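You operate a simulated robot arm through the tools that you are given. There is no shell and no other tool. Be economical: measure what you need, move in short steps, check, and stop when the job is done.

The job below is to be done with a simulated two-armed robot. You get a single attempt, and the scene is never put back.

JOB
On the top of the hall table, fold the blue cloth in half.

Only the result counts: the job must be done as asked and must still hold three seconds after the hand-in. Knocking over, shifting, dropping, spilling or breaking anything else fails it. Flat cloth is picked up by pressing the open fingertips on it (5 to 10 N) and closing them slowly along it; thin cloth reads only 2 to 8 mm in the jaws.

ROBOT AND FRAMES
Two 7-joint arms with two-finger parallel grippers on one trunk, on a base that drives. Base frame: it is fixed to the floor where the robot stands at the start and does not move with it; the origin is under the middle of the robot, x ahead of it, y to its left, z up. Lengths are in m, angles in degrees, forces in N, time in s.
The left shoulder is at the start at [0.07, 0.163, 1.07], the right one opposite. Places, roughly: top of the hall table [0.6, -0.4, 0.8]. Payload 3.43 kg a hand.
The TCP of each hand is the grasp point between the finger pads, 0.034 m short of the fingertips. In the tool frame z runs along the fingers and y along their closing line. The gripper opens to 0.128 m. The fingers are 0.024 m wide and 0.012 m thick; the gripper's body (0.048 by 0.13 m) begins 0.096 m behind the TCP.
Orientation is told as [roll, pitch, yaw] about the base's x, y, z axes, in that order, counted from this pose: with the fingers straight down and closing along the base's y, the tool's x points along the base's -x, its y along +y and its z along -z.

CONTROLS
- The arms move only by the tool send_rows. It takes "left_plan", "right_plan" or both (then of equal length, played together; a hand with none holds still); each is a list of rows, each a list of 7 numbers: the turn, a rotation vector about the tool's x, y, z in degrees, then the shift along the tool's x, y, z in cm, then the opening in per cent of the stroke, from 0 (shut) to 100 (fully open). In form: [[wx, wy, wz, x, y, z, jaw], ...]. A call has 1 to 8 rows; each row shifts and turns the commanded pose from where the row before left it, along the tool's axes as they then stand. Rows are played at 5 a second. More than 0.05 m and 8.6 degrees between two rows, or a gripper value outside its range, and nothing of the call is played. Where a pose cannot be reached the arm comes as near as it can. A force on the tool above 40 N (or 10 N above the force at the start of the call, whichever is more), or a blocked arm, ends the call early, and 0.2 s more pass. Each finger travels about 0.153 m/s and halts on what it meets, pressing with about 35 N; the grip force reading is that of the motor and also rises with nothing between the fingers. The clock runs only during rows and for 0.2 s after the last one: add rows that do not move to give the fingers time. It gives the time, the measured TCP pose, the force on the tool (base axes), the opening and the grip force at its end, in the units of the frame above (readings bear some noise).
- Cameras (640 x 400 px; columns grow to the right, rows downward): "scene" is now at [0.1253, 0.0081, 1.2785]; the picture's right is [0.20, -0.98, 0.00], its down [-0.62, -0.13, -0.77] and it looks along [0.76, 0.15, -0.64] (base axes); focal length 269 px, centre (320, 200). "left" rides on the left gripper at [-0.036, 0, -0.098] in its tool frame; the picture's right is [0.00, -1.00, 0.00], its down [0.97, 0.00, -0.24] and it looks along [0.24, 0.00, 0.97] (tool axes); focal length 218 px, centre (320, 200). "right" rides on the right gripper at [-0.036, 0, -0.098] in its tool frame; the picture's right is [0.00, -1.00, 0.00], its down [0.97, 0.00, -0.24] and it looks along [0.24, 0.00, 0.97] (tool axes); focal length 218 px, centre (320, 200). There is no depth. A picture from a camera that has moved, and an enlarged one, comes with that camera's place and axes in the base frame and with its lens. The place of the scene camera against the robot may be out by one fixed shift of up to 0.025 m in any direction.
- camera(camera): a new picture of that camera. No time passes.
- raise_lower(by): slides the trunk up (or, below 0, down) by that many m; the arms and the scene camera ride with it, the base frame stays. It gives what a move gives, with no picture.
- roll_base(legs): drives the robot by 1 to 6 legs, each [ahead, left, turn to the left] in m, m and degrees, along the robot's own axes; the way and the turn of a leg run together, so that a leg with both is an arc; at most 1.5 m and 180 degrees a leg. The arms and the cameras ride along, it lands a little off, and it stops where it bumps. It gives what a move gives.
- pan_tilt(pan, tilt): turns the head with the scene camera to pan (to the left, within 86 degrees either way) and tilt (down, from -29 to 69), counted from straight ahead of the robot. It gives what a move gives.
- close_up(camera, box): a new picture of the part [left, top, right, bottom] of that camera's present view, enlarged. No time passes.
- sign_off(): hands the job in; it is judged then, once.

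Work in short steps. Places have to be worked out from the pictures, the camera data and where the tool is seen: move nearer, look again, correct. Check each grasp and each placing, and mend what went wrong. You have 120 turns and 100 pictures in all, those below and enlarged ones among them. Open the grippers and draw the arms clear of the work before you hand the job in, unless the task says otherwise; then end with one line.

The tools are called after "Request:" as name(argument=value, ...) on one line, values as JSON. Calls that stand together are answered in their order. send_rows: Moves the arms, as the interface text tells. Its arguments: {"type":"object","properties":{"left_plan":{"type":"array","items":{"type":"array","items":{"type":"number"}}},"right_plan":{"type":"array","items":{"type":"array","items":{"type":"number"}}}},"required":[]} The other tools are called the same way: raise_lower (by) slides the trunk up or down; roll_base (legs) drives the base; pan_tilt (pan, tilt) turns the head that bears the scene camera; camera (camera) takes a picture; close_up (camera, box) takes an enlarged picture of a part of a camera's view; sign_off () hands the job in.

At the start:

```text
time_s: 0.0
left_position: [0.5818, 0.2534, 0.9822]
left_ee_rot: [0.1, 0.0, 0.0]
left_force: [0.0, -0.1, 0.2]
left_finger_gap: 0.1278
left_finger_force: 0.1
right_position: [0.709, -0.2433, 1.0083]
right_ee_rot: [0.0, -0.1, 0.0]
right_force: [0.1, -0.1, 0.1]
right_finger_gap: 0.1281
right_finger_force: 0.1
trunk travel left (down, up): [-0.55, 0.39]
robot x, y, heading: [0.0001, -0.0024, 0.0]
head pan, tilt: [11.5, 39.5]
```

scene: 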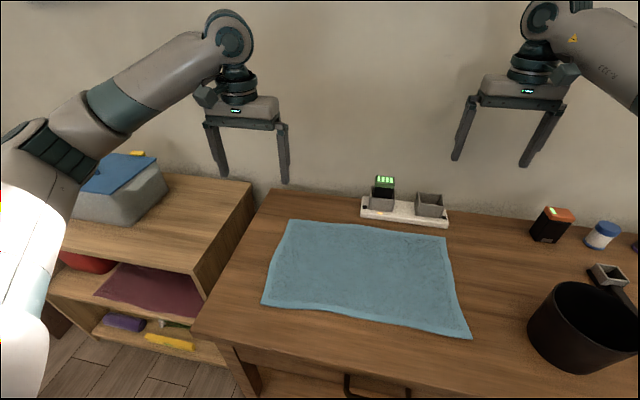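
right: 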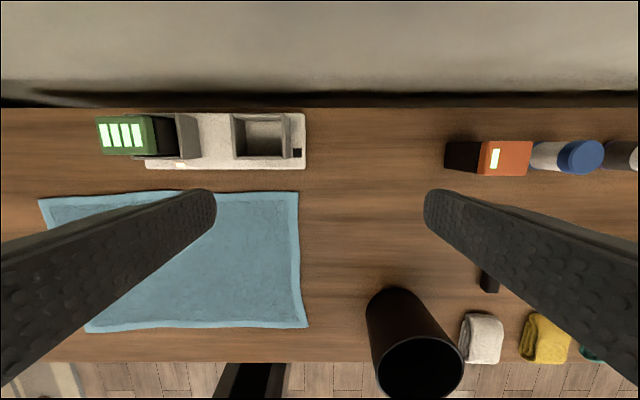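
left: 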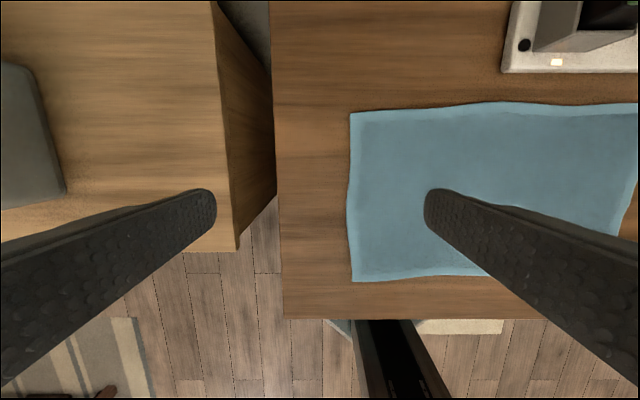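

The hand cameras together put the table top at about z=0.765. That gives cloth corners near A(0.66,0.21), B(0.40,0.20), C(0.67,-0.21) and D(0.41,-0.22). I will fold the near edge over to the far edge, so I first bring both hands above the near corners.

Request:
send_rows(left_plan=[[0, 0, 0, 2.05, -0.92, 1.65, 60], [0, 0, 0, 2.05, -0.92, 1.65, 40], [0, 0, 0, 2.05, -0.92, 1.65, 30], [0, 0, 0, 2.05, -0.92, 1.65, 30], [0, 0, 0, 2.05, -0.92, 1.65, 30], [0, 0, 0, 2.05, -0.92, 1.65, 30], [0, 0, 0, 2.05, -0.92, 1.65, 30], [0, 0, 0, 2.05, -0.92, 1.65, 30]], right_plan=[[0, 0, 0, 3.51, 0.54, 1.98, 60], [0, 0, 0, 3.51, 0.54, 1.98, 40], [0, 0, 0, 3.51, 0.54, 1.98, 30], [0, 0, 0, 3.51, 0.54, 1.98, 30], [0, 0, 0, 3.51, 0.54, 1.98, 30], [0, 0, 0, 3.51, 0.54, 1.98, 30], [0, 0, 0, 3.51, 0.54, 1.98, 30], [0, 0, 0, 3.51, 0.54, 1.98, 30]])

Request:
camera(camera="left")

Request:
camera(camera="right")

Request:
camera(camera="scene")

```text
time_s: 1.8
left_position: [0.4153, 0.1793, 0.8522]
left_ee_rot: [0.1, 0.0, 0.1]
left_force: [-0.8, -0.7, 0.7]
left_finger_gap: 0.0385
left_finger_force: 0.2
right_position: [0.428, -0.2016, 0.8523]
right_ee_rot: [0.1, -0.1, -0.1]
right_force: [-0.1, -0.4, -0.8]
right_finger_gap: 0.0383
right_finger_force: 0.1
trunk travel left (down, up): [-0.55, 0.39]
robot x, y, heading: [0.0008, 0.002, -0.1]
head pan, tilt: [11.5, 39.5]
```

```text
96 pictures are left
camera left: at [0.4518, 0.1788, 0.949], right [0.0, -1.0, 0.0], down [-0.97, 0.0, 0.24], along [-0.24, 0.0, -0.97], focal length 218 px, centre (320, 200)
```

left: 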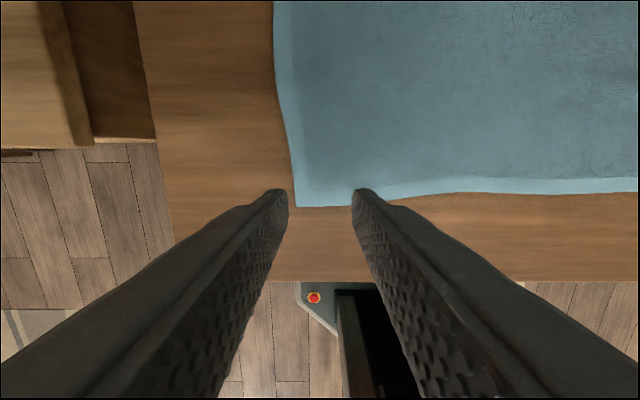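

```text
95 pictures are left
camera right: at [0.4639, -0.2021, 0.95], right [0.0, -1.0, 0.0], down [-0.97, 0.0, 0.24], along [-0.24, 0.0, -0.97], focal length 218 px, centre (320, 200)
```

right: 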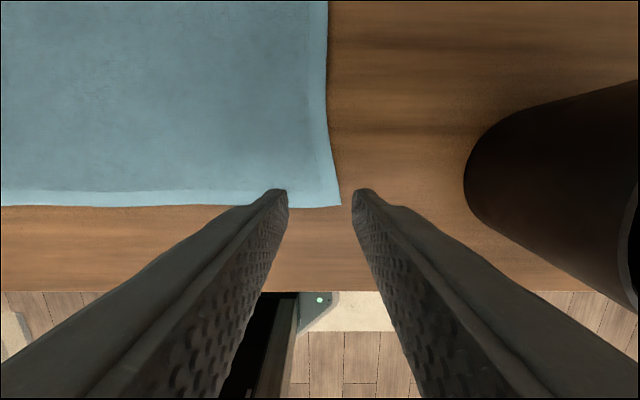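

```text
94 pictures are left
camera scene: at [0.1248, 0.0078, 1.2787], right [0.2, -0.98, 0.0], down [-0.62, -0.13, -0.77], along [0.76, 0.15, -0.64], focal length 269 px, centre (320, 200)
```

scene: 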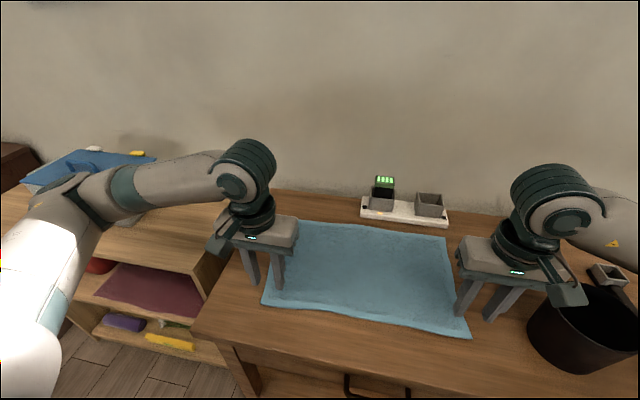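

Both near corners are confirmed: left (0.400, 0.199) and right (0.412, -0.220). I shift the hands inward so both fingers of each sit on the cloth, and come down to just above it.

Request:
send_rows(left_plan=[[0, 0, 0, -0.25, -0.8, 1, 25], [0, 0, 0, -0.25, -0.83, 1.5, 25], [0, 0, 0, 0, 0, 1.2, 25], [0, 0, 0, 0, 0, 0.8, 25], [0, 0, 0, 0, 0, 0, 25]], right_plan=[[0, 0, 0, -0.1, 0.9, 1, 25], [0, 0, 0, -0.1, 0.96, 1.5, 25], [0, 0, 0, 0, 0, 1.2, 25], [0, 0, 0, 0, 0, 0.8, 25], [0, 0, 0, 0, 0, 0, 25]])

Request:
camera(camera="left")

Request:
camera(camera="right")

```text
time_s: 3.0
left_position: [0.4224, 0.1623, 0.8061]
left_ee_rot: [0.0, 0.0, 0.0]
left_force: [0.1, 0.3, -0.3]
left_finger_gap: 0.0317
left_finger_force: 0.1
right_position: [0.4303, -0.1822, 0.8051]
right_ee_rot: [0.0, 0.0, 0.0]
right_force: [0.1, -0.1, 0.3]
right_finger_gap: 0.0322
right_finger_force: 0.2
trunk travel left (down, up): [-0.55, 0.39]
robot x, y, heading: [0.0007, -0.0012, -0.2]
head pan, tilt: [11.5, 39.5]
```

```text
93 pictures are left
camera left: at [0.4578, 0.1629, 0.9035], right [0.0, -1.0, 0.0], down [-0.97, 0.0, 0.24], along [-0.24, 0.0, -0.97], focal length 218 px, centre (320, 200)
```

left: 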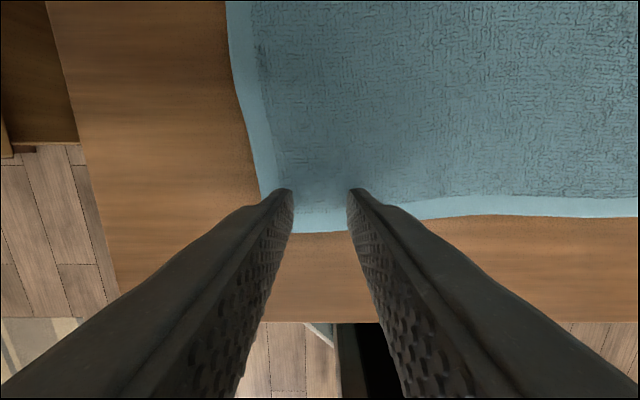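

```text
92 pictures are left
camera right: at [0.4667, -0.1816, 0.903], right [0.0, -1.0, 0.0], down [-0.97, 0.0, 0.24], along [-0.24, 0.0, -0.97], focal length 218 px, centre (320, 200)
```

right: 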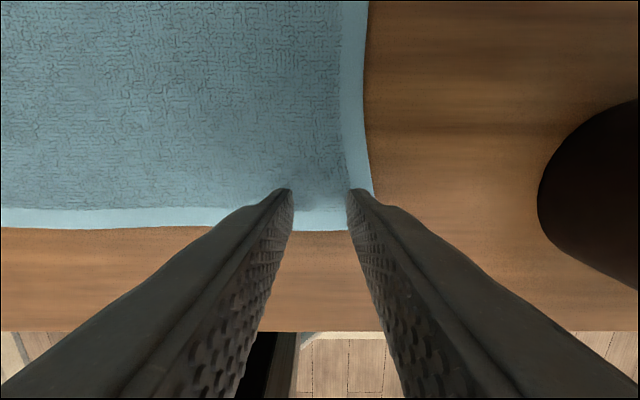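

The fingers sit over the corners, with both tips on the cloth. I now lower in small steps until there is contact force.

Request:
send_rows(left_plan=[[0, 0, 0, 0, 0, 0.3, 25], [0, 0, 0, 0, 0, 0.3, 25], [0, 0, 0, 0, 0, 0, 25]], right_plan=[[0, 0, 0, 0, 0, 0.3, 25], [0, 0, 0, 0, 0, 0.2, 25], [0, 0, 0, 0, 0, 0, 25]])

```text
time_s: 3.8
left_position: [0.4215, 0.1635, 0.8004]
left_ee_rot: [0.0, -0.1, 0.0]
left_force: [0.3, 0.2, -0.6]
left_finger_gap: 0.0324
left_finger_force: 0.1
right_position: [0.4293, -0.1825, 0.8002]
right_ee_rot: [0.0, 0.0, 0.0]
right_force: [-1.1, 0.5, 1.0]
right_finger_gap: 0.0319
right_finger_force: 0.1
trunk travel left (down, up): [-0.55, 0.39]
robot x, y, heading: [0.0016, -0.0022, -0.1]
head pan, tilt: [11.5, 39.5]
```

No contact yet, so I go on down in 2 mm steps.

Request:
send_rows(left_plan=[[0, 0, 0, 0, 0, 0.2, 25], [0, 0, 0, 0, 0, 0.2, 25], [0, 0, 0, 0, 0, 0, 25]], right_plan=[[0, 0, 0, 0, 0, 0.2, 25], [0, 0, 0, 0, 0, 0.2, 25], [0, 0, 0, 0, 0, 0, 25]])

```text
time_s: 4.6
left_position: [0.4225, 0.1641, 0.7967]
left_ee_rot: [0.1, -0.2, 0.0]
left_force: [2.4, 0.7, 14.8]
left_finger_gap: 0.0322
left_finger_force: 0.1
right_position: [0.4298, -0.1822, 0.7973]
right_ee_rot: [0.1, -0.1, 0.0]
right_force: [2.9, -0.7, 6.9]
right_finger_gap: 0.0319
right_finger_force: 0.1
trunk travel left (down, up): [-0.55, 0.39]
robot x, y, heading: [-0.0005, -0.0026, 0.2]
head pan, tilt: [11.5, 39.5]
```

Contact: 15 N on the left, 7 N on the right. I ease the left by about 1.5 mm and close both slowly.

Request:
send_rows(left_plan=[[0, 0, 0, 0, 0, -0.12, 25], [0, 0, 0, 0, 0, 0, 21], [0, 0, 0, 0, 0, 0, 17], [0, 0, 0, 0, 0, 0, 13], [0, 0, 0, 0, 0, 0, 9], [0, 0, 0, 0, 0, 0, 5], [0, 0, 0, 0, 0, 0, 0], [0, 0, 0, 0, 0, 0, 0]], right_plan=[[0, 0, 0, 0, 0, 0, 25], [0, 0, 0, 0, 0, 0, 21], [0, 0, 0, 0, 0, 0, 17], [0, 0, 0, 0, 0, 0, 13], [0, 0, 0, 0, 0, 0, 9], [0, 0, 0, 0, 0, 0, 5], [0, 0, 0, 0, 0, 0, 0], [0, 0, 0, 0, 0, 0, 0]])

Request:
camera(camera="left")

Request:
camera(camera="right")

```text
time_s: 6.4
left_position: [0.4215, 0.1629, 0.7983]
left_ee_rot: [-0.1, -0.1, 0.0]
left_force: [-0.1, -15.7, 8.6]
left_finger_gap: 0.0037
left_finger_force: 34.9
right_position: [0.4287, -0.1805, 0.7974]
right_ee_rot: [0.1, -0.1, 0.0]
right_force: [-1.2, 17.3, 10.9]
right_finger_gap: 0.0037
right_finger_force: 34.6
trunk travel left (down, up): [-0.55, 0.39]
robot x, y, heading: [0.0043, 0.0006, 0.1]
head pan, tilt: [11.5, 39.5]
```

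```text
91 pictures are left
camera left: at [0.4566, 0.1632, 0.8948], right [0.0, -1.0, 0.0], down [-0.97, 0.0, 0.24], along [-0.24, 0.0, -0.97], focal length 218 px, centre (320, 200)
```

left: 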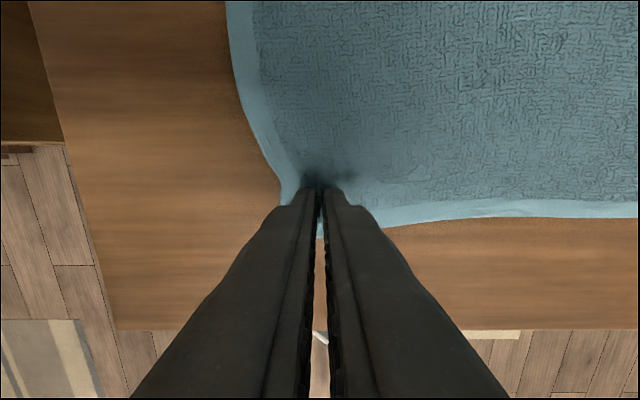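

```text
90 pictures are left
camera right: at [0.4658, -0.1804, 0.8949], right [0.0, -1.0, 0.0], down [-0.97, 0.0, 0.24], along [-0.24, 0.0, -0.97], focal length 218 px, centre (320, 200)
```

right: 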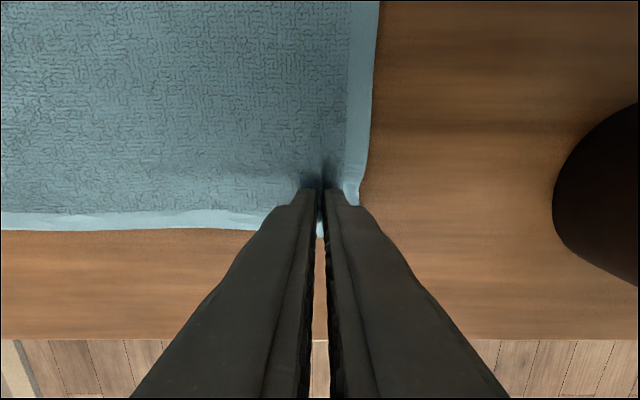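

Both jaws read 3.7 mm and the pictures show a fold of cloth pinched in each. I lift and start forward together along an arc.

Request:
send_rows(left_plan=[[0, 0, 0, 0, 0, -1, 0], [0, 0, 0, -0.3, 0, -1.5, 0], [0, 0, 0, -0.7, 0, -1.5, 0], [0, 0, 0, -1, 0, -1.5, 0], [0, 0, 0, -1.2, 0, -1.3, 0], [0, 0, 0, -1.4, 0, -1.1, 0], [0, 0, 0, 0, 0, 0, 0]], right_plan=[[0, 0, 0, 0, 0, -1, 0], [0, 0, 0, -0.3, 0, -1.5, 0], [0, 0, 0, -0.7, 0, -1.5, 0], [0, 0, 0, -1, 0, -1.5, 0], [0, 0, 0, -1.2, 0, -1.3, 0], [0, 0, 0, -1.4, 0, -1.1, 0], [0, 0, 0, 0, 0, 0, 0]])

Request:
camera(camera="scene")

Request:
camera(camera="right")

```text
time_s: 8.0
left_position: [0.4692, 0.1637, 0.8758]
left_ee_rot: [0.0, 0.0, 0.1]
left_force: [1.0, -15.4, 0.1]
left_finger_gap: 0.0035
left_finger_force: 35.4
right_position: [0.4763, -0.1823, 0.8758]
right_ee_rot: [0.0, 0.0, -0.1]
right_force: [-0.7, 15.7, 0.4]
right_finger_gap: 0.0039
right_finger_force: 35.1
trunk travel left (down, up): [-0.55, 0.39]
robot x, y, heading: [0.0025, -0.0034, 0.1]
head pan, tilt: [11.5, 39.5]
```

```text
89 pictures are left
camera scene: at [0.1251, 0.0081, 1.2786], right [0.2, -0.98, 0.0], down [-0.62, -0.13, -0.77], along [0.76, 0.15, -0.64], focal length 269 px, centre (320, 200)
```

scene: 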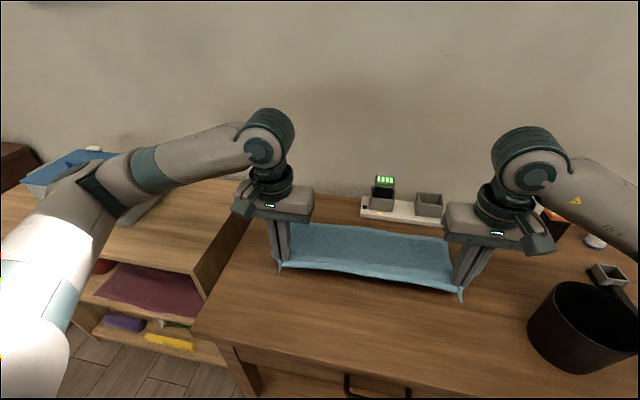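

```text
88 pictures are left
camera right: at [0.5131, -0.1813, 0.9727], right [0.0, -1.0, 0.0], down [-0.97, 0.0, 0.24], along [-0.24, 0.0, -0.97], focal length 218 px, centre (320, 200)
```

right: 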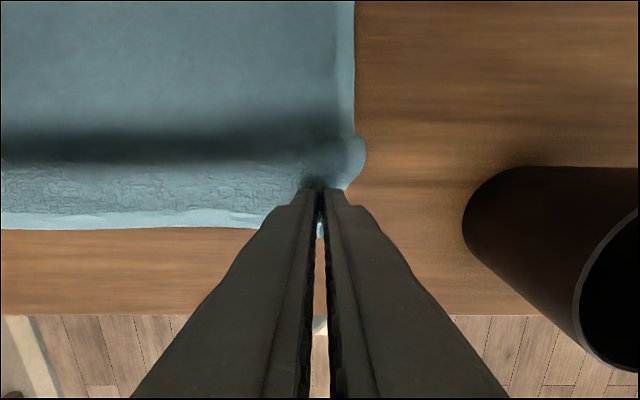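

The near edge is up and taut and the far half is lying still. I carry on over the arc, bringing the hands together slightly to ease the 15 N stretch.

Request:
send_rows(left_plan=[[0, 0, 0, -2, -0.1, -1, 0], [0, 0, 0, -2.3, -0.1, -0.5, 0], [0, 0, 0, -2.5, -0.1, 0, 0], [0, 0, 0, -2.5, 0, 0.8, 0], [0, 0, 0, -2.4, 0, 1.2, 0], [0, 0, 0, -2.0, 0, 1.5, 0], [0, 0, 0, -1.5, 0, 1.5, 0], [0, 0, 0, 0, 0, 0, 0]], right_plan=[[0, 0, 0, -2.1, 0.1, -1, 0], [0, 0, 0, -2.4, 0.1, -0.5, 0], [0, 0, 0, -2.6, 0.1, 0, 0], [0, 0, 0, -2.6, 0, 0.8, 0], [0, 0, 0, -2.5, 0, 1.2, 0], [0, 0, 0, -2.1, 0, 1.5, 0], [0, 0, 0, -1.6, 0, 1.5, 0], [0, 0, 0, 0, 0, 0, 0]])

Request:
camera(camera="scene")

Request:
camera(camera="right")

Request:
camera(camera="left")

```text
time_s: 9.8
left_position: [0.6185, 0.1607, 0.8421]
left_ee_rot: [0.0, 0.0, -0.1]
left_force: [-0.1, -8.4, 0.4]
left_finger_gap: 0.0036
left_finger_force: 35.5
right_position: [0.6322, -0.1779, 0.8384]
right_ee_rot: [0.0, 0.0, -0.1]
right_force: [-1.1, 7.1, -0.1]
right_finger_gap: 0.0033
right_finger_force: 35.1
trunk travel left (down, up): [-0.55, 0.39]
robot x, y, heading: [-0.0028, 0.0003, 0.2]
head pan, tilt: [11.5, 39.5]
```

```text
87 pictures are left
camera scene: at [0.1248, 0.0082, 1.2786], right [0.2, -0.98, 0.0], down [-0.62, -0.13, -0.77], along [0.76, 0.15, -0.64], focal length 269 px, centre (320, 200)
```

scene: 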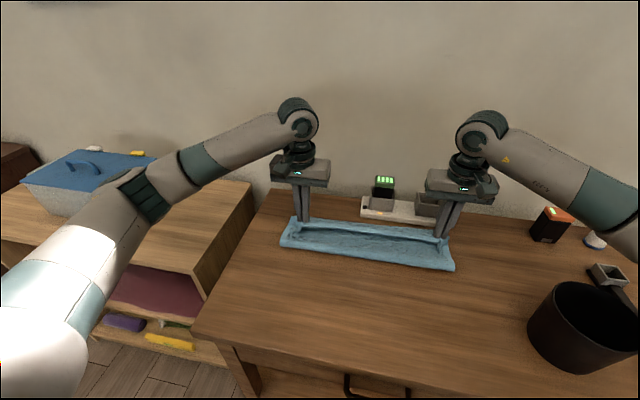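

```text
86 pictures are left
camera right: at [0.6689, -0.177, 0.9362], right [0.0, -1.0, 0.0], down [-0.97, 0.0, 0.24], along [-0.24, 0.0, -0.97], focal length 218 px, centre (320, 200)
```

right: 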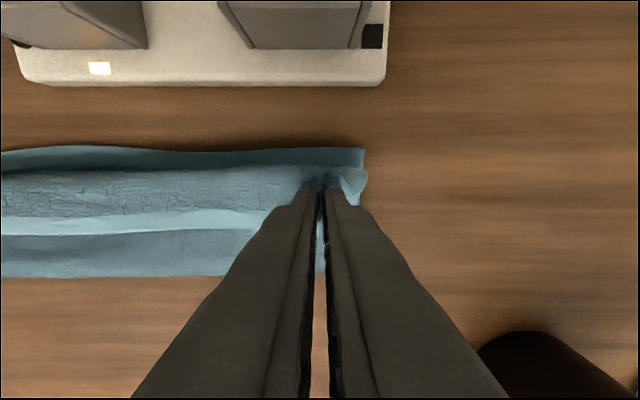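

```text
85 pictures are left
camera left: at [0.6546, 0.1598, 0.9389], right [0.0, -1.0, 0.0], down [-0.97, 0.0, 0.24], along [-0.24, 0.0, -0.97], focal length 218 px, centre (320, 200)
```

left: 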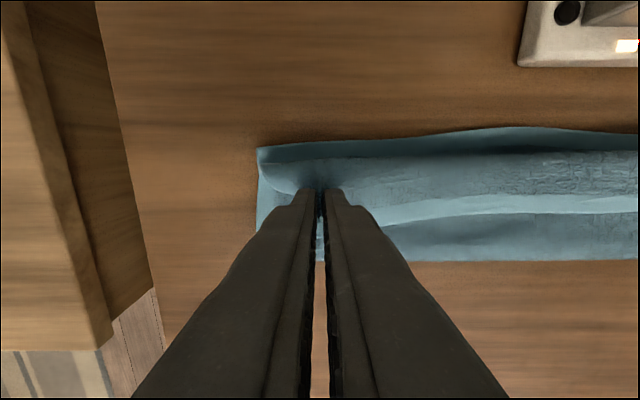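

The flap is over, but the hem is curling back toward me a little because the hands keep their orientation. I go slightly further forward and lower it to just above contact, then look.

Request:
send_rows(left_plan=[[0, 0, 0, -1.0, 0, 1, 0], [0, 0, 0, -1.0, 0, 1, 0], [0, 0, 0, -0.5, 0, 1, 0], [0, 0, 0, 0, 0, 0.7, 0], [0, 0, 0, 0, 0, 0, 0]], right_plan=[[0, 0, 0, -1.0, 0, 1, 0], [0, 0, 0, -1.0, 0, 1, 0], [0, 0, 0, -0.5, 0, 0.8, 0], [0, 0, 0, 0, 0, 0.6, 0], [0, 0, 0, 0, 0, 0, 0]])

Request:
camera(camera="scene")

Request:
camera(camera="right")

Request:
camera(camera="left")

```text
time_s: 11.0
left_position: [0.6457, 0.1603, 0.8052]
left_ee_rot: [0.0, 0.0, -0.1]
left_force: [0.8, -7.9, 4.6]
left_finger_gap: 0.0034
left_finger_force: 35.3
right_position: [0.6588, -0.1775, 0.8073]
right_ee_rot: [0.0, 0.0, -0.1]
right_force: [-1.4, 8.6, 4.4]
right_finger_gap: 0.0036
right_finger_force: 35.2
trunk travel left (down, up): [-0.55, 0.39]
robot x, y, heading: [0.0, 0.0003, 0.0]
head pan, tilt: [11.5, 39.5]
```

```text
84 pictures are left
camera scene: at [0.1246, 0.0084, 1.2787], right [0.2, -0.98, 0.0], down [-0.62, -0.13, -0.77], along [0.76, 0.15, -0.64], focal length 269 px, centre (320, 200)
```

scene: 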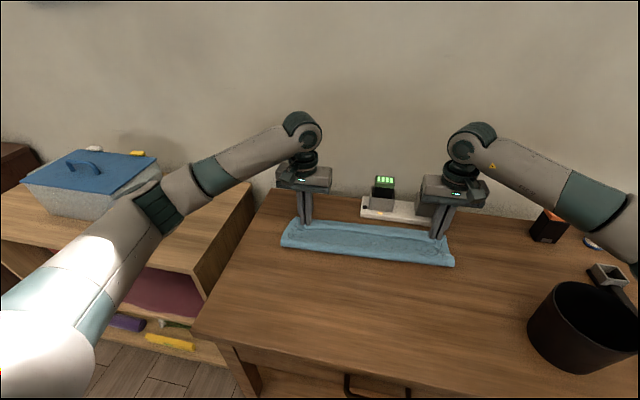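

```text
83 pictures are left
camera right: at [0.6962, -0.1772, 0.9035], right [0.0, -1.0, 0.0], down [-0.97, 0.0, 0.24], along [-0.24, 0.0, -0.97], focal length 218 px, centre (320, 200)
```

right: 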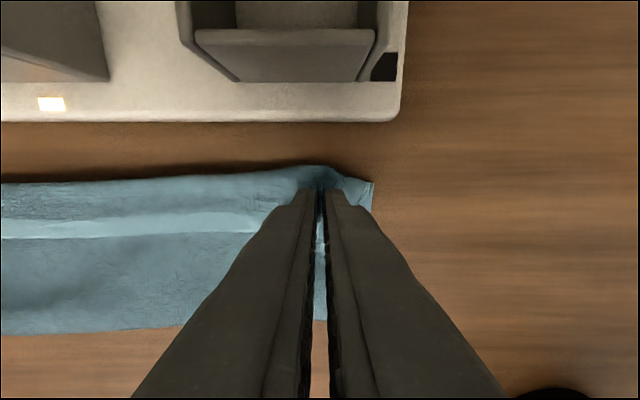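

```text
82 pictures are left
camera left: at [0.6805, 0.1596, 0.9024], right [0.0, -1.0, 0.0], down [-0.97, 0.0, 0.24], along [-0.24, 0.0, -0.97], focal length 218 px, centre (320, 200)
```

left: 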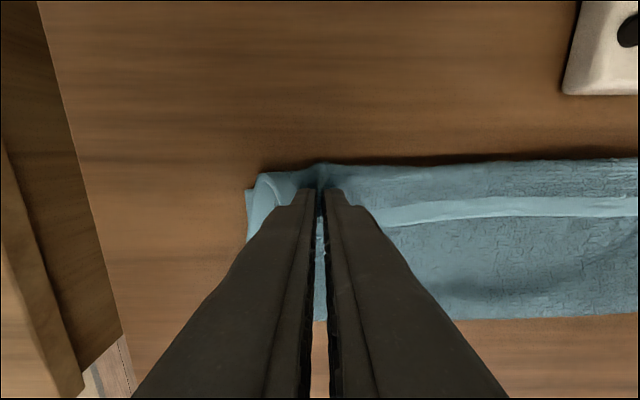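

The hem lies folded back on top, about 2.5 cm. I press lightly, open, rise and see how it settles; then I will flip or smooth the hem.

Request:
send_rows(left_plan=[[0, 0, 0, 0, -0.3, 0.2, 0], [0, 0, 0, 0, -0.3, 0.2, 2], [0, 0, 0, 0, 0, 0, 6], [0, 0, 0, 0, 0, 0, 12], [0, 0, 0, 0, 0, 0, 12], [0, 0, 0, 0, 0, -2, 12], [0, 0, 0, 0, 0, -4, 12], [0, 0, 0, 2.5, 0, -4, 12]], right_plan=[[0, 0, 0, 0, 0.3, 0.2, 0], [0, 0, 0, 0, 0.3, 0.2, 2], [0, 0, 0, 0, 0, 0, 6], [0, 0, 0, 0, 0, 0, 12], [0, 0, 0, 0, 0, 0, 12], [0, 0, 0, 0, 0, -2, 12], [0, 0, 0, 0, 0, -4, 12], [0, 0, 0, 2.5, 0, -4, 12]])

Request:
camera(camera="right")

Request:
camera(camera="left")

Request:
camera(camera="scene")

```text
time_s: 12.8
left_position: [0.6169, 0.1559, 0.9005]
left_ee_rot: [0.0, 0.0, 0.0]
left_force: [-0.6, 0.0, 0.1]
left_finger_gap: 0.0156
left_finger_force: 0.0
right_position: [0.6341, -0.1725, 0.9049]
right_ee_rot: [0.0, 0.0, 0.0]
right_force: [-0.9, 0.0, -0.6]
right_finger_gap: 0.0154
right_finger_force: 0.0
trunk travel left (down, up): [-0.55, 0.39]
robot x, y, heading: [0.0003, 0.0029, 0.1]
head pan, tilt: [11.5, 39.5]
```

```text
81 pictures are left
camera right: at [0.6707, -0.1714, 1.0029], right [0.0, -1.0, 0.0], down [-0.97, 0.0, 0.24], along [-0.24, 0.0, -0.97], focal length 218 px, centre (320, 200)
```

right: 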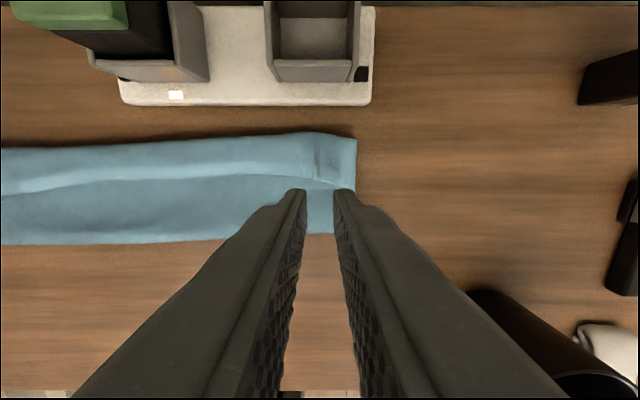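

```text
80 pictures are left
camera left: at [0.6529, 0.1554, 0.9973], right [0.0, -1.0, 0.0], down [-0.97, 0.0, 0.24], along [-0.24, 0.0, -0.97], focal length 218 px, centre (320, 200)
```

left: 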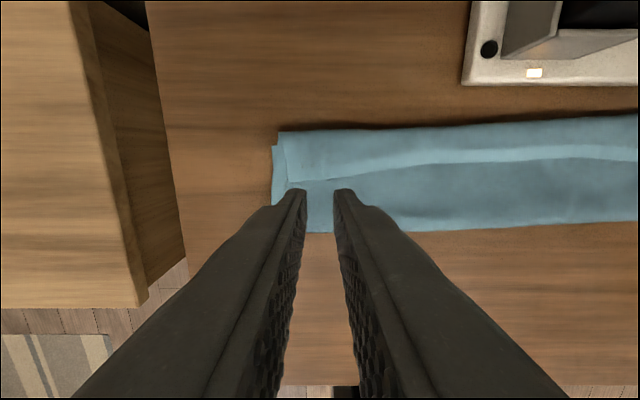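

```text
79 pictures are left
camera scene: at [0.1224, 0.0082, 1.2787], right [0.2, -0.98, 0.0], down [-0.62, -0.13, -0.77], along [0.76, 0.15, -0.63], focal length 269 px, centre (320, 200)
```

scene: 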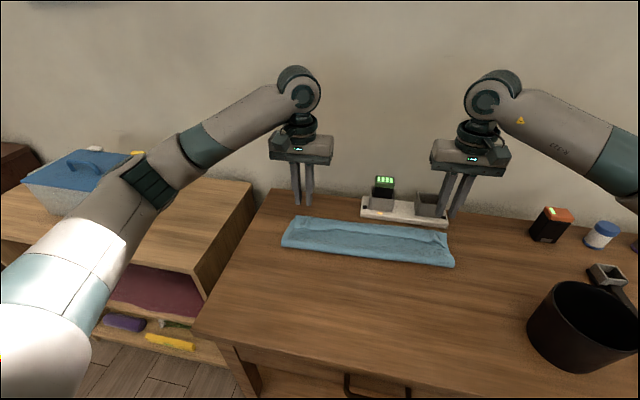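

The hem flopped back about 5 cm, giving three layers about 10 cm wide, which is not a clean half fold. I will pull that hem back toward me to unfold it, then refold so that the hem does not curl. First I come down over the hem flap.

Request:
send_rows(left_plan=[[0, 0, 0, -0.4, 0, 3, 20], [0, 0, 0, -0.4, 0, 3, 20], [0, 0, 0, 0, 0, 2.7, 20], [0, 0, 0, 0, 0, 0.3, 20], [0, 0, 0, 0, 0, 0.3, 20], [0, 0, 0, 0, 0, 0, 20]], right_plan=[[0, 0, 0, -0.2, 0.5, 3, 20], [0, 0, 0, -0.2, 0.5, 3, 20], [0, 0, 0, 0, 0, 3.1, 20], [0, 0, 0, 0, 0, 0.3, 20], [0, 0, 0, 0, 0, 0.3, 20], [0, 0, 0, 0, 0, 0, 20]])

Request:
camera(camera="right")

Request:
camera(camera="left")

```text
time_s: 14.2
left_position: [0.6286, 0.1549, 0.8067]
left_ee_rot: [-0.1, -0.1, 0.0]
left_force: [-0.4, 0.0, 1.8]
left_finger_gap: 0.0256
left_finger_force: 0.0
right_position: [0.638, -0.1627, 0.8056]
right_ee_rot: [0.1, 0.1, 0.1]
right_force: [-0.3, -0.5, 1.4]
right_finger_gap: 0.0256
right_finger_force: 0.0
trunk travel left (down, up): [-0.55, 0.39]
robot x, y, heading: [0.0005, 0.0005, -0.2]
head pan, tilt: [11.5, 39.5]
```

```text
78 pictures are left
camera right: at [0.6748, -0.1619, 0.903], right [0.0, -1.0, 0.0], down [-0.97, 0.0, 0.24], along [-0.24, 0.0, -0.97], focal length 218 px, centre (320, 200)
```

right: 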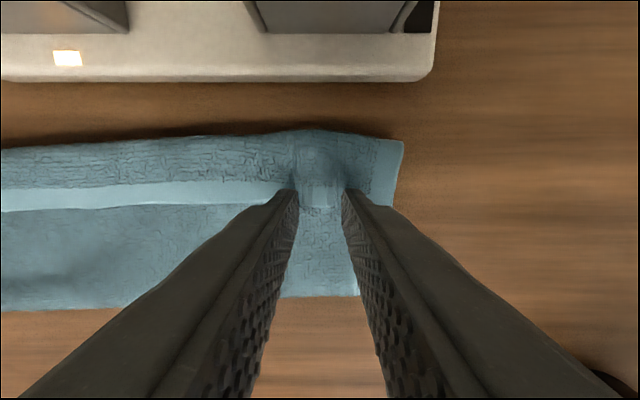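

```text
77 pictures are left
camera left: at [0.6648, 0.154, 0.904], right [0.0, -1.0, 0.0], down [-0.97, 0.0, 0.24], along [-0.24, 0.0, -0.97], focal length 218 px, centre (320, 200)
```

left: 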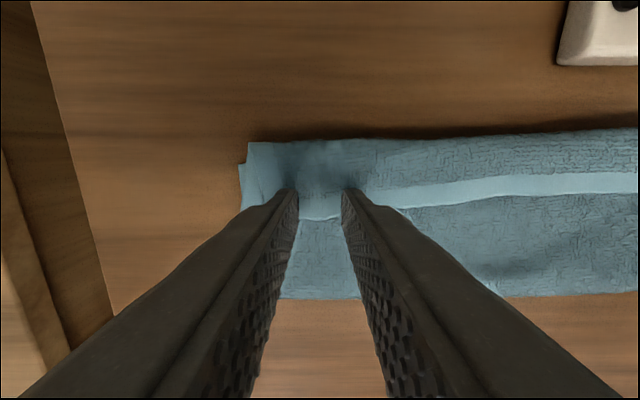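

The fingers rest on the flap hem with about 1.5 N. I press a little more, close slowly, and lift a few centimetres.

Request:
send_rows(left_plan=[[0, 0, 0, 0, 0, 0.2, 20], [0, 0, 0, 0, 0, 0, 16], [0, 0, 0, 0, 0, 0, 12], [0, 0, 0, 0, 0, 0, 8], [0, 0, 0, 0, 0, 0, 4], [0, 0, 0, 0, 0, 0, 0], [0, 0, 0, 0, 0, 0, 0]], right_plan=[[0, 0, 0, 0, 0, 0.2, 20], [0, 0, 0, 0, 0, 0, 16], [0, 0, 0, 0, 0, 0, 12], [0, 0, 0, 0, 0, 0, 8], [0, 0, 0, 0, 0, 0, 4], [0, 0, 0, 0, 0, 0, 0], [0, 0, 0, 0, 0, 0, 0]])

Request:
send_rows(left_plan=[[0, 0, 0, 0.5, 0, -1, 0], [0, 0, 0, 0.5, 0, -1.5, 0], [0, 0, 0, 0.5, 0, -1.5, 0], [0, 0, 0, 0, 0, 0, 0]], right_plan=[[0, 0, 0, 0.5, 0, -1, 0], [0, 0, 0, 0.5, 0, -1.5, 0], [0, 0, 0, 0.5, 0, -1.5, 0], [0, 0, 0, 0, 0, 0, 0]])

Request:
camera(camera="right")

Request:
camera(camera="left")

Request:
camera(camera="scene")

```text
time_s: 15.8
left_position: [0.6284, 0.1544, 0.8058]
left_ee_rot: [-0.1, 0.0, 0.0]
left_force: [0.2, -3.1, 2.5]
left_finger_gap: 0.0031
left_finger_force: 34.8
right_position: [0.6387, -0.1615, 0.8038]
right_ee_rot: [0.0, 0.0, -0.1]
right_force: [-0.3, 3.5, 3.7]
right_finger_gap: 0.006
right_finger_force: 35.1
trunk travel left (down, up): [-0.55, 0.39]
robot x, y, heading: [0.0003, -0.0019, 0.0]
head pan, tilt: [11.5, 39.5]
```

```text
time_s: 16.8
left_position: [0.6135, 0.1547, 0.8445]
left_ee_rot: [0.0, 0.0, 0.0]
left_force: [1.0, -2.8, -0.2]
left_finger_gap: 0.0033
left_finger_force: 34.8
right_position: [0.625, -0.1622, 0.8423]
right_ee_rot: [0.0, 0.0, 0.0]
right_force: [-0.6, 2.3, 0.7]
right_finger_gap: 0.006
right_finger_force: 35.7
trunk travel left (down, up): [-0.55, 0.39]
robot x, y, heading: [0.0014, 0.0014, 0.1]
head pan, tilt: [11.5, 39.5]
```

```text
76 pictures are left
camera right: at [0.6609, -0.1611, 0.9408], right [0.0, -1.0, 0.0], down [-0.97, 0.0, 0.24], along [-0.24, 0.0, -0.97], focal length 218 px, centre (320, 200)
```

right: 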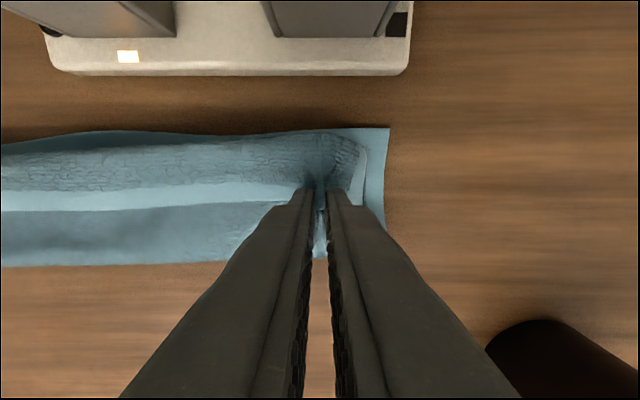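

```text
75 pictures are left
camera left: at [0.6497, 0.1539, 0.9414], right [0.0, -1.0, 0.0], down [-0.97, 0.0, 0.24], along [-0.24, 0.0, -0.97], focal length 218 px, centre (320, 200)
```

left: 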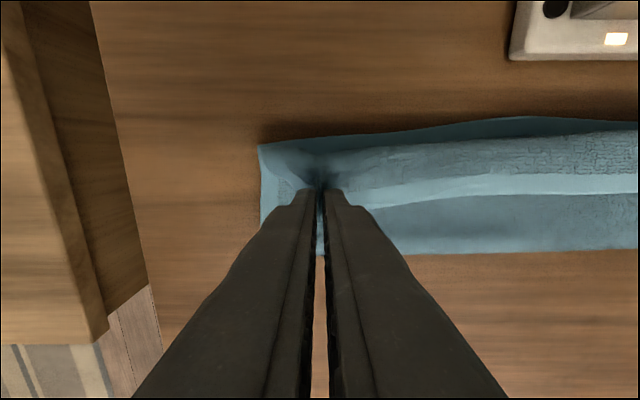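

```text
74 pictures are left
camera scene: at [0.1258, 0.0081, 1.2784], right [0.2, -0.98, 0.0], down [-0.62, -0.13, -0.77], along [0.76, 0.15, -0.64], focal length 269 px, centre (320, 200)
```

scene: 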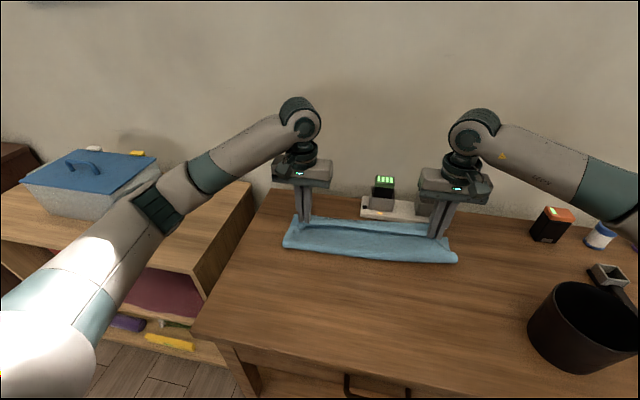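

Only the top layer is gripped and the far edge stays flat underneath. I go back to the near side of the fold line to take out the slack, then redo the arc tauter with the hands tilting.

Request:
send_rows(left_plan=[[0, 0, 0, 1.5, 0, -1.5, 0], [0, 0, 0, 2, 0, -1.5, 0], [0, 0, 0, 2.5, 0, -1, 0], [0, 0, 0, 2.5, 0, 0, 0], [0, 0, 0, 2.5, 0, 0, 0], [0, 0, 0, 2.5, 0, 0, 0], [0, 0, 0, 2, 0, 0, 0], [0, 0, 0, 0, 0, 0, 0]], right_plan=[[0, 0, 0, 1.5, 0, -1.5, 0], [0, 0, 0, 2, 0, -1.5, 0], [0, 0, 0, 2.5, 0, -1, 0], [0, 0, 0, 2.5, 0, 0, 0], [0, 0, 0, 2.5, 0, 0, 0], [0, 0, 0, 2.5, 0, 0, 0], [0, 0, 0, 2, 0, 0, 0], [0, 0, 0, 0, 0, 0, 0]])

Request:
camera(camera="right")

Request:
camera(camera="scene")

```text
time_s: 18.6
left_position: [0.4604, 0.1548, 0.8843]
left_ee_rot: [0.1, 0.0, -0.1]
left_force: [0.5, -2.8, 0.2]
left_finger_gap: 0.0035
left_finger_force: 35.1
right_position: [0.4682, -0.163, 0.882]
right_ee_rot: [-0.1, 0.1, -0.1]
right_force: [-0.3, 4.5, -0.6]
right_finger_gap: 0.006
right_finger_force: 35.7
trunk travel left (down, up): [-0.55, 0.39]
robot x, y, heading: [0.0009, 0.0008, -0.1]
head pan, tilt: [11.5, 39.5]
```

```text
73 pictures are left
camera right: at [0.505, -0.1622, 0.98], right [0.0, -1.0, 0.0], down [-0.97, 0.0, 0.24], along [-0.24, 0.0, -0.97], focal length 218 px, centre (320, 200)
```

right: 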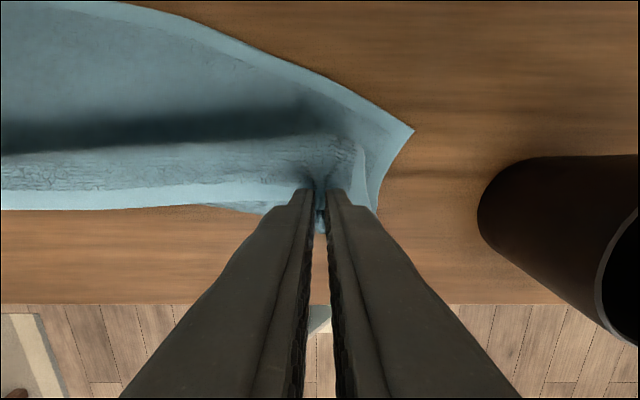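

```text
72 pictures are left
camera scene: at [0.1258, 0.0082, 1.2785], right [0.2, -0.98, 0.0], down [-0.62, -0.13, -0.77], along [0.76, 0.15, -0.64], focal length 269 px, centre (320, 200)
```

scene: 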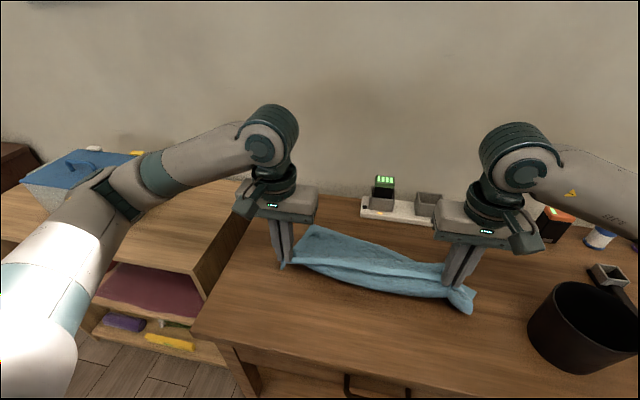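

The right hand (6 mm) caught the bottom layer too and dragged the far right corner back. I lay the near edge down at its original place, release, and then put that corner back.

Request:
send_rows(left_plan=[[0, 0, 0, 1.5, 0, 1.5, 0], [0, 0, 0, 1.5, 0, 2, 0], [0, 0, 0, 1.0, 0, 2, 0], [0, 0, 0, 0.5, 0, 2, 0], [0, 0, 0, 0, 0, 0.6, 0], [0, 0, 0, 0, 0, 0, 6], [0, 0, 0, 0, 0, 0, 20]], right_plan=[[0, 0, 0, 1.5, 0, 1.5, 0], [0, 0, 0, 1.5, 0, 2, 0], [0, 0, 0, 1.0, 0, 2, 0], [0, 0, 0, 0.5, 0, 1.8, 0], [0, 0, 0, 0, 0, 0.5, 0], [0, 0, 0, 0, 0, 0, 6], [0, 0, 0, 0, 0, 0, 20]])

Request:
send_rows(left_plan=[[0, 0, 0, 0, 0, -2, 20], [0, 0, 0, 0, 1, -4, 25], [0, 0, 0, 0, 2, -4, 25], [0, 0, 0, 0, 2, -3, 25]], right_plan=[[0, 0, 0, 0, 0, -2, 20], [0, 0, 0, 0, 0, -4, 25], [0, 0, 0, 0, 0, -4, 25], [0, 0, 0, 0, 0, -3, 25]])

Request:
camera(camera="right")

Request:
camera(camera="left")

Request:
camera(camera="scene")

```text
time_s: 20.2
left_position: [0.4128, 0.154, 0.8043]
left_ee_rot: [0.1, 0.0, 0.1]
left_force: [-0.2, -0.2, -0.5]
left_finger_gap: 0.0252
left_finger_force: 0.1
right_position: [0.4238, -0.1628, 0.8053]
right_ee_rot: [0.1, -0.1, -0.1]
right_force: [-0.4, -0.8, 1.2]
right_finger_gap: 0.0249
right_finger_force: 0.1
trunk travel left (down, up): [-0.55, 0.39]
robot x, y, heading: [0.0044, -0.0016, -0.2]
head pan, tilt: [11.5, 39.5]
```

```text
time_s: 21.2
left_position: [0.4135, 0.2074, 0.9341]
left_ee_rot: [0.0, 0.0, 0.0]
left_force: [-0.4, 0.4, 0.3]
left_finger_gap: 0.0318
left_finger_force: 0.1
right_position: [0.4214, -0.1619, 0.9369]
right_ee_rot: [0.1, 0.0, -0.1]
right_force: [1.1, 0.5, 0.3]
right_finger_gap: 0.0319
right_finger_force: 0.1
trunk travel left (down, up): [-0.55, 0.39]
robot x, y, heading: [-0.0024, -0.0028, -0.2]
head pan, tilt: [11.5, 39.5]
```

```text
71 pictures are left
camera right: at [0.4583, -0.1612, 1.0335], right [0.0, -1.0, 0.0], down [-0.97, 0.0, 0.24], along [-0.24, 0.0, -0.97], focal length 218 px, centre (320, 200)
```

right: 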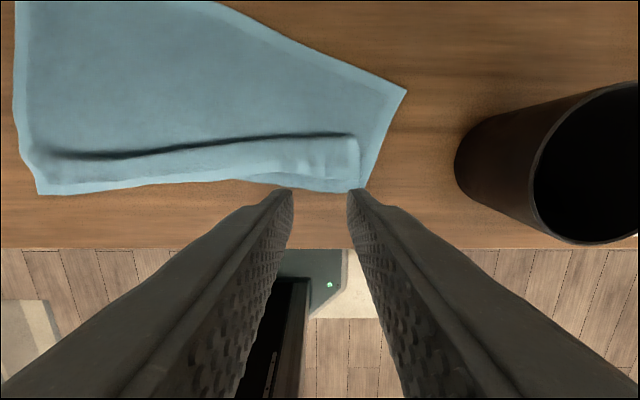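

```text
70 pictures are left
camera left: at [0.4478, 0.2063, 1.0309], right [0.0, -1.0, 0.0], down [-0.97, 0.0, 0.24], along [-0.24, 0.0, -0.97], focal length 218 px, centre (320, 200)
```

left: 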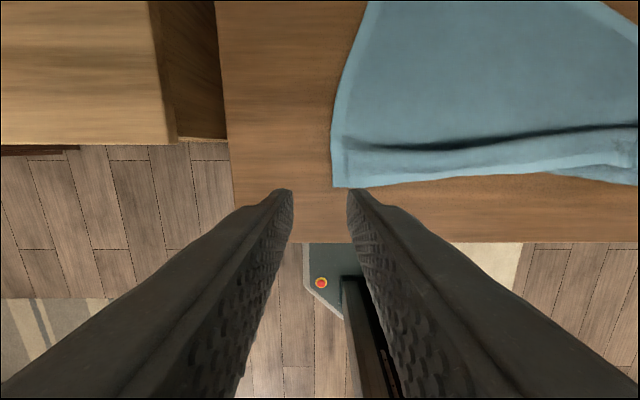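

```text
69 pictures are left
camera scene: at [0.1242, 0.0088, 1.2785], right [0.2, -0.98, 0.0], down [-0.62, -0.13, -0.77], along [0.76, 0.15, -0.64], focal length 269 px, centre (320, 200)
```

scene: 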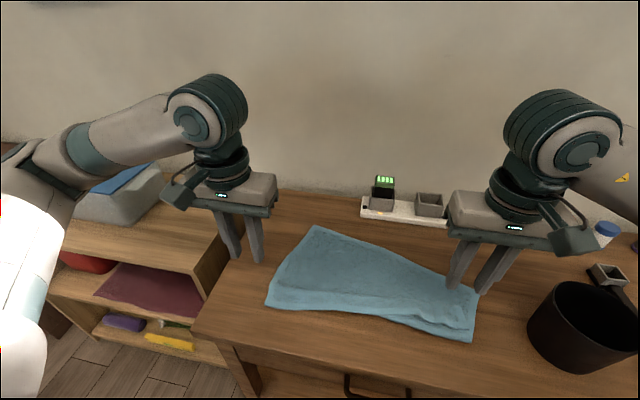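

The right half is still doubled: the far-right corner lies near (0.516,-0.256), and a roll runs along the near hem. I take that corner with the right hand and carry it back to about (0.67,-0.21).

Request:
send_rows(right_plan=[[0, 0, 0, -2.95, -2, 1.5, 20], [0, 0, 0, -2.95, -2, 1.5, 20], [0, 0, 0, -2.95, -2, 1.5, 20], [0, 0, 0, 0, 0, 2.8, 20], [0, 0, 0, 0, 0, 2.8, 20], [0, 0, 0, 0, 0, 2.7, 20], [0, 0, 0, 0, 0, 0, 20]])

Request:
camera(camera="right")

```text
time_s: 22.8
left_position: [0.4138, 0.2061, 0.9325]
left_ee_rot: [0.0, 0.1, 0.0]
left_force: [-0.5, -0.3, 0.2]
left_finger_gap: 0.0321
left_finger_force: 0.0
right_position: [0.5116, -0.2221, 0.8065]
right_ee_rot: [0.0, 0.1, 0.0]
right_force: [-0.1, -0.4, -0.6]
right_finger_gap: 0.0255
right_finger_force: 0.0
trunk travel left (down, up): [-0.55, 0.39]
robot x, y, heading: [-0.0003, 0.0017, 0.1]
head pan, tilt: [11.5, 39.5]
```

```text
68 pictures are left
camera right: at [0.5482, -0.2217, 0.9047], right [0.0, -1.0, 0.0], down [-0.97, 0.0, 0.24], along [-0.24, 0.0, -0.97], focal length 218 px, centre (320, 200)
```

right: 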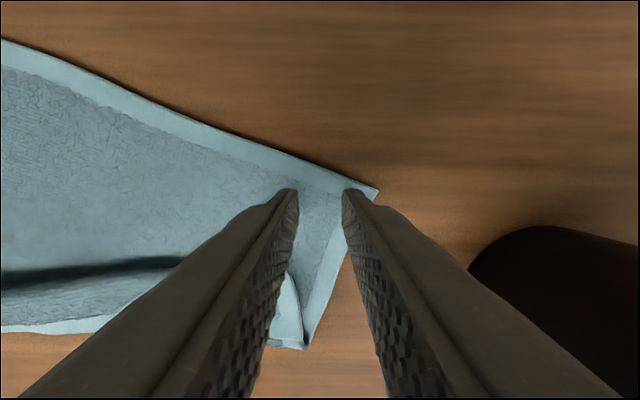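

The corner is right between the fingers; I shift 4 mm inward, press down and pinch it.

Request:
send_rows(right_plan=[[0, 0, 0, 0, 0.4, 0.4, 20], [0, 0, 0, 0, 0, 0.4, 20], [0, 0, 0, 0, 0, 0.1, 20], [0, 0, 0, 0, 0, 0, 15], [0, 0, 0, 0, 0, 0, 10], [0, 0, 0, 0, 0, 0, 5], [0, 0, 0, 0, 0, 0, 0], [0, 0, 0, 0, 0, 0, 0]])

Request:
send_rows(right_plan=[[0, 0, 0, 0, 0, -1.5, 0], [0, 0, 0, -1, 0, -1.5, 0], [0, 0, 0, -2, 0, -1, 0], [0, 0, 0, 0, 0, 0, 0]])

Request:
camera(camera="right")

```text
time_s: 24.6
left_position: [0.4134, 0.2068, 0.9331]
left_ee_rot: [0.0, 0.0, 0.0]
left_force: [-0.5, -0.3, 0.0]
left_finger_gap: 0.0321
left_finger_force: 0.0
right_position: [0.5117, -0.2196, 0.7987]
right_ee_rot: [0.0, 0.0, 0.0]
right_force: [-1.1, 0.2, 1.1]
right_finger_gap: 0.0035
right_finger_force: 35.4
trunk travel left (down, up): [-0.55, 0.39]
robot x, y, heading: [-0.0006, -0.0001, 0.2]
head pan, tilt: [11.5, 39.5]
```

```text
time_s: 25.6
left_position: [0.4136, 0.2064, 0.9335]
left_ee_rot: [0.1, -0.1, -0.1]
left_force: [-1.0, -0.2, 0.3]
left_finger_gap: 0.032
left_finger_force: 0.1
right_position: [0.5421, -0.2182, 0.8389]
right_ee_rot: [0.1, 0.0, 0.0]
right_force: [0.0, -0.3, 0.5]
right_finger_gap: 0.0035
right_finger_force: 34.8
trunk travel left (down, up): [-0.55, 0.39]
robot x, y, heading: [-0.001, -0.0031, -0.2]
head pan, tilt: [11.5, 39.5]
```

```text
67 pictures are left
camera right: at [0.5787, -0.218, 0.9365], right [0.0, -1.0, 0.0], down [-0.97, 0.0, 0.24], along [-0.24, 0.0, -0.97], focal length 218 px, centre (320, 200)
```

right: 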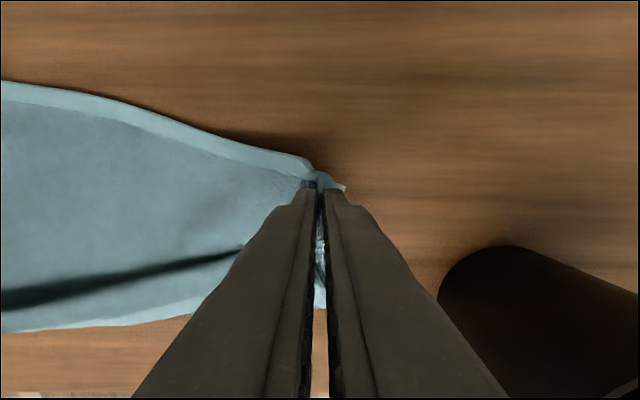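

The corner is held at 3.5 mm. I carry it forward to about x=0.655 and look before releasing.

Request:
send_rows(right_plan=[[0, 0, 0, -2.2, 0, 0, 0], [0, 0, 0, -2.2, 0, 0, 0], [0, 0, 0, -2.2, 0, 0, 0], [0, 0, 0, -2.2, 0, 0.5, 0], [0, 0, 0, -2.0, 0, 1.2, 0], [0, 0, 0, -0.5, 0, 1.2, 0], [0, 0, 0, 0, 0, 0, 0]])

Request:
camera(camera="right")

Request:
camera(camera="scene")

```text
time_s: 27.2
left_position: [0.4122, 0.2063, 0.9327]
left_ee_rot: [0.0, 0.0, 0.1]
left_force: [0.5, 0.5, 0.4]
left_finger_gap: 0.0319
left_finger_force: 0.0
right_position: [0.6572, -0.2184, 0.81]
right_ee_rot: [0.1, 0.0, 0.0]
right_force: [-0.8, 0.3, 0.3]
right_finger_gap: 0.0035
right_finger_force: 35.1
trunk travel left (down, up): [-0.55, 0.39]
robot x, y, heading: [-0.0, 0.005, -0.1]
head pan, tilt: [11.5, 39.5]
```

```text
66 pictures are left
camera right: at [0.6928, -0.2181, 0.9068], right [0.0, -1.0, 0.0], down [-0.97, 0.0, 0.24], along [-0.24, 0.0, -0.97], focal length 218 px, centre (320, 200)
```

right: 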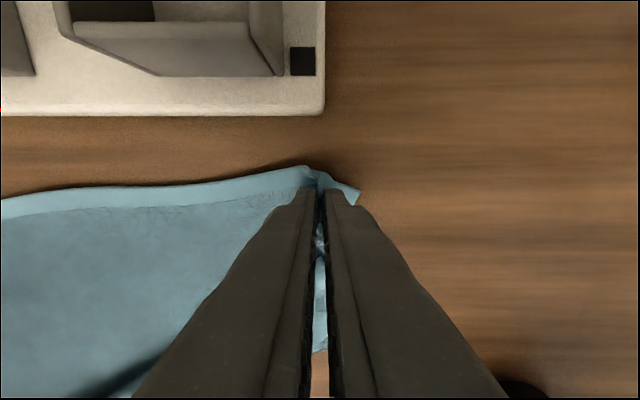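

```text
65 pictures are left
camera scene: at [0.1253, 0.0082, 1.2785], right [0.2, -0.98, 0.0], down [-0.62, -0.13, -0.77], along [0.76, 0.15, -0.64], focal length 269 px, centre (320, 200)
```

scene: 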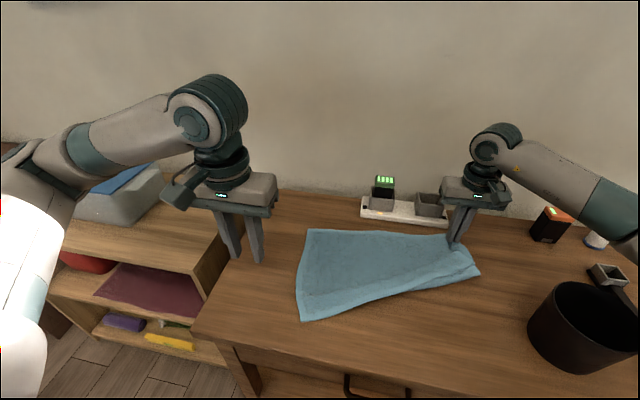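

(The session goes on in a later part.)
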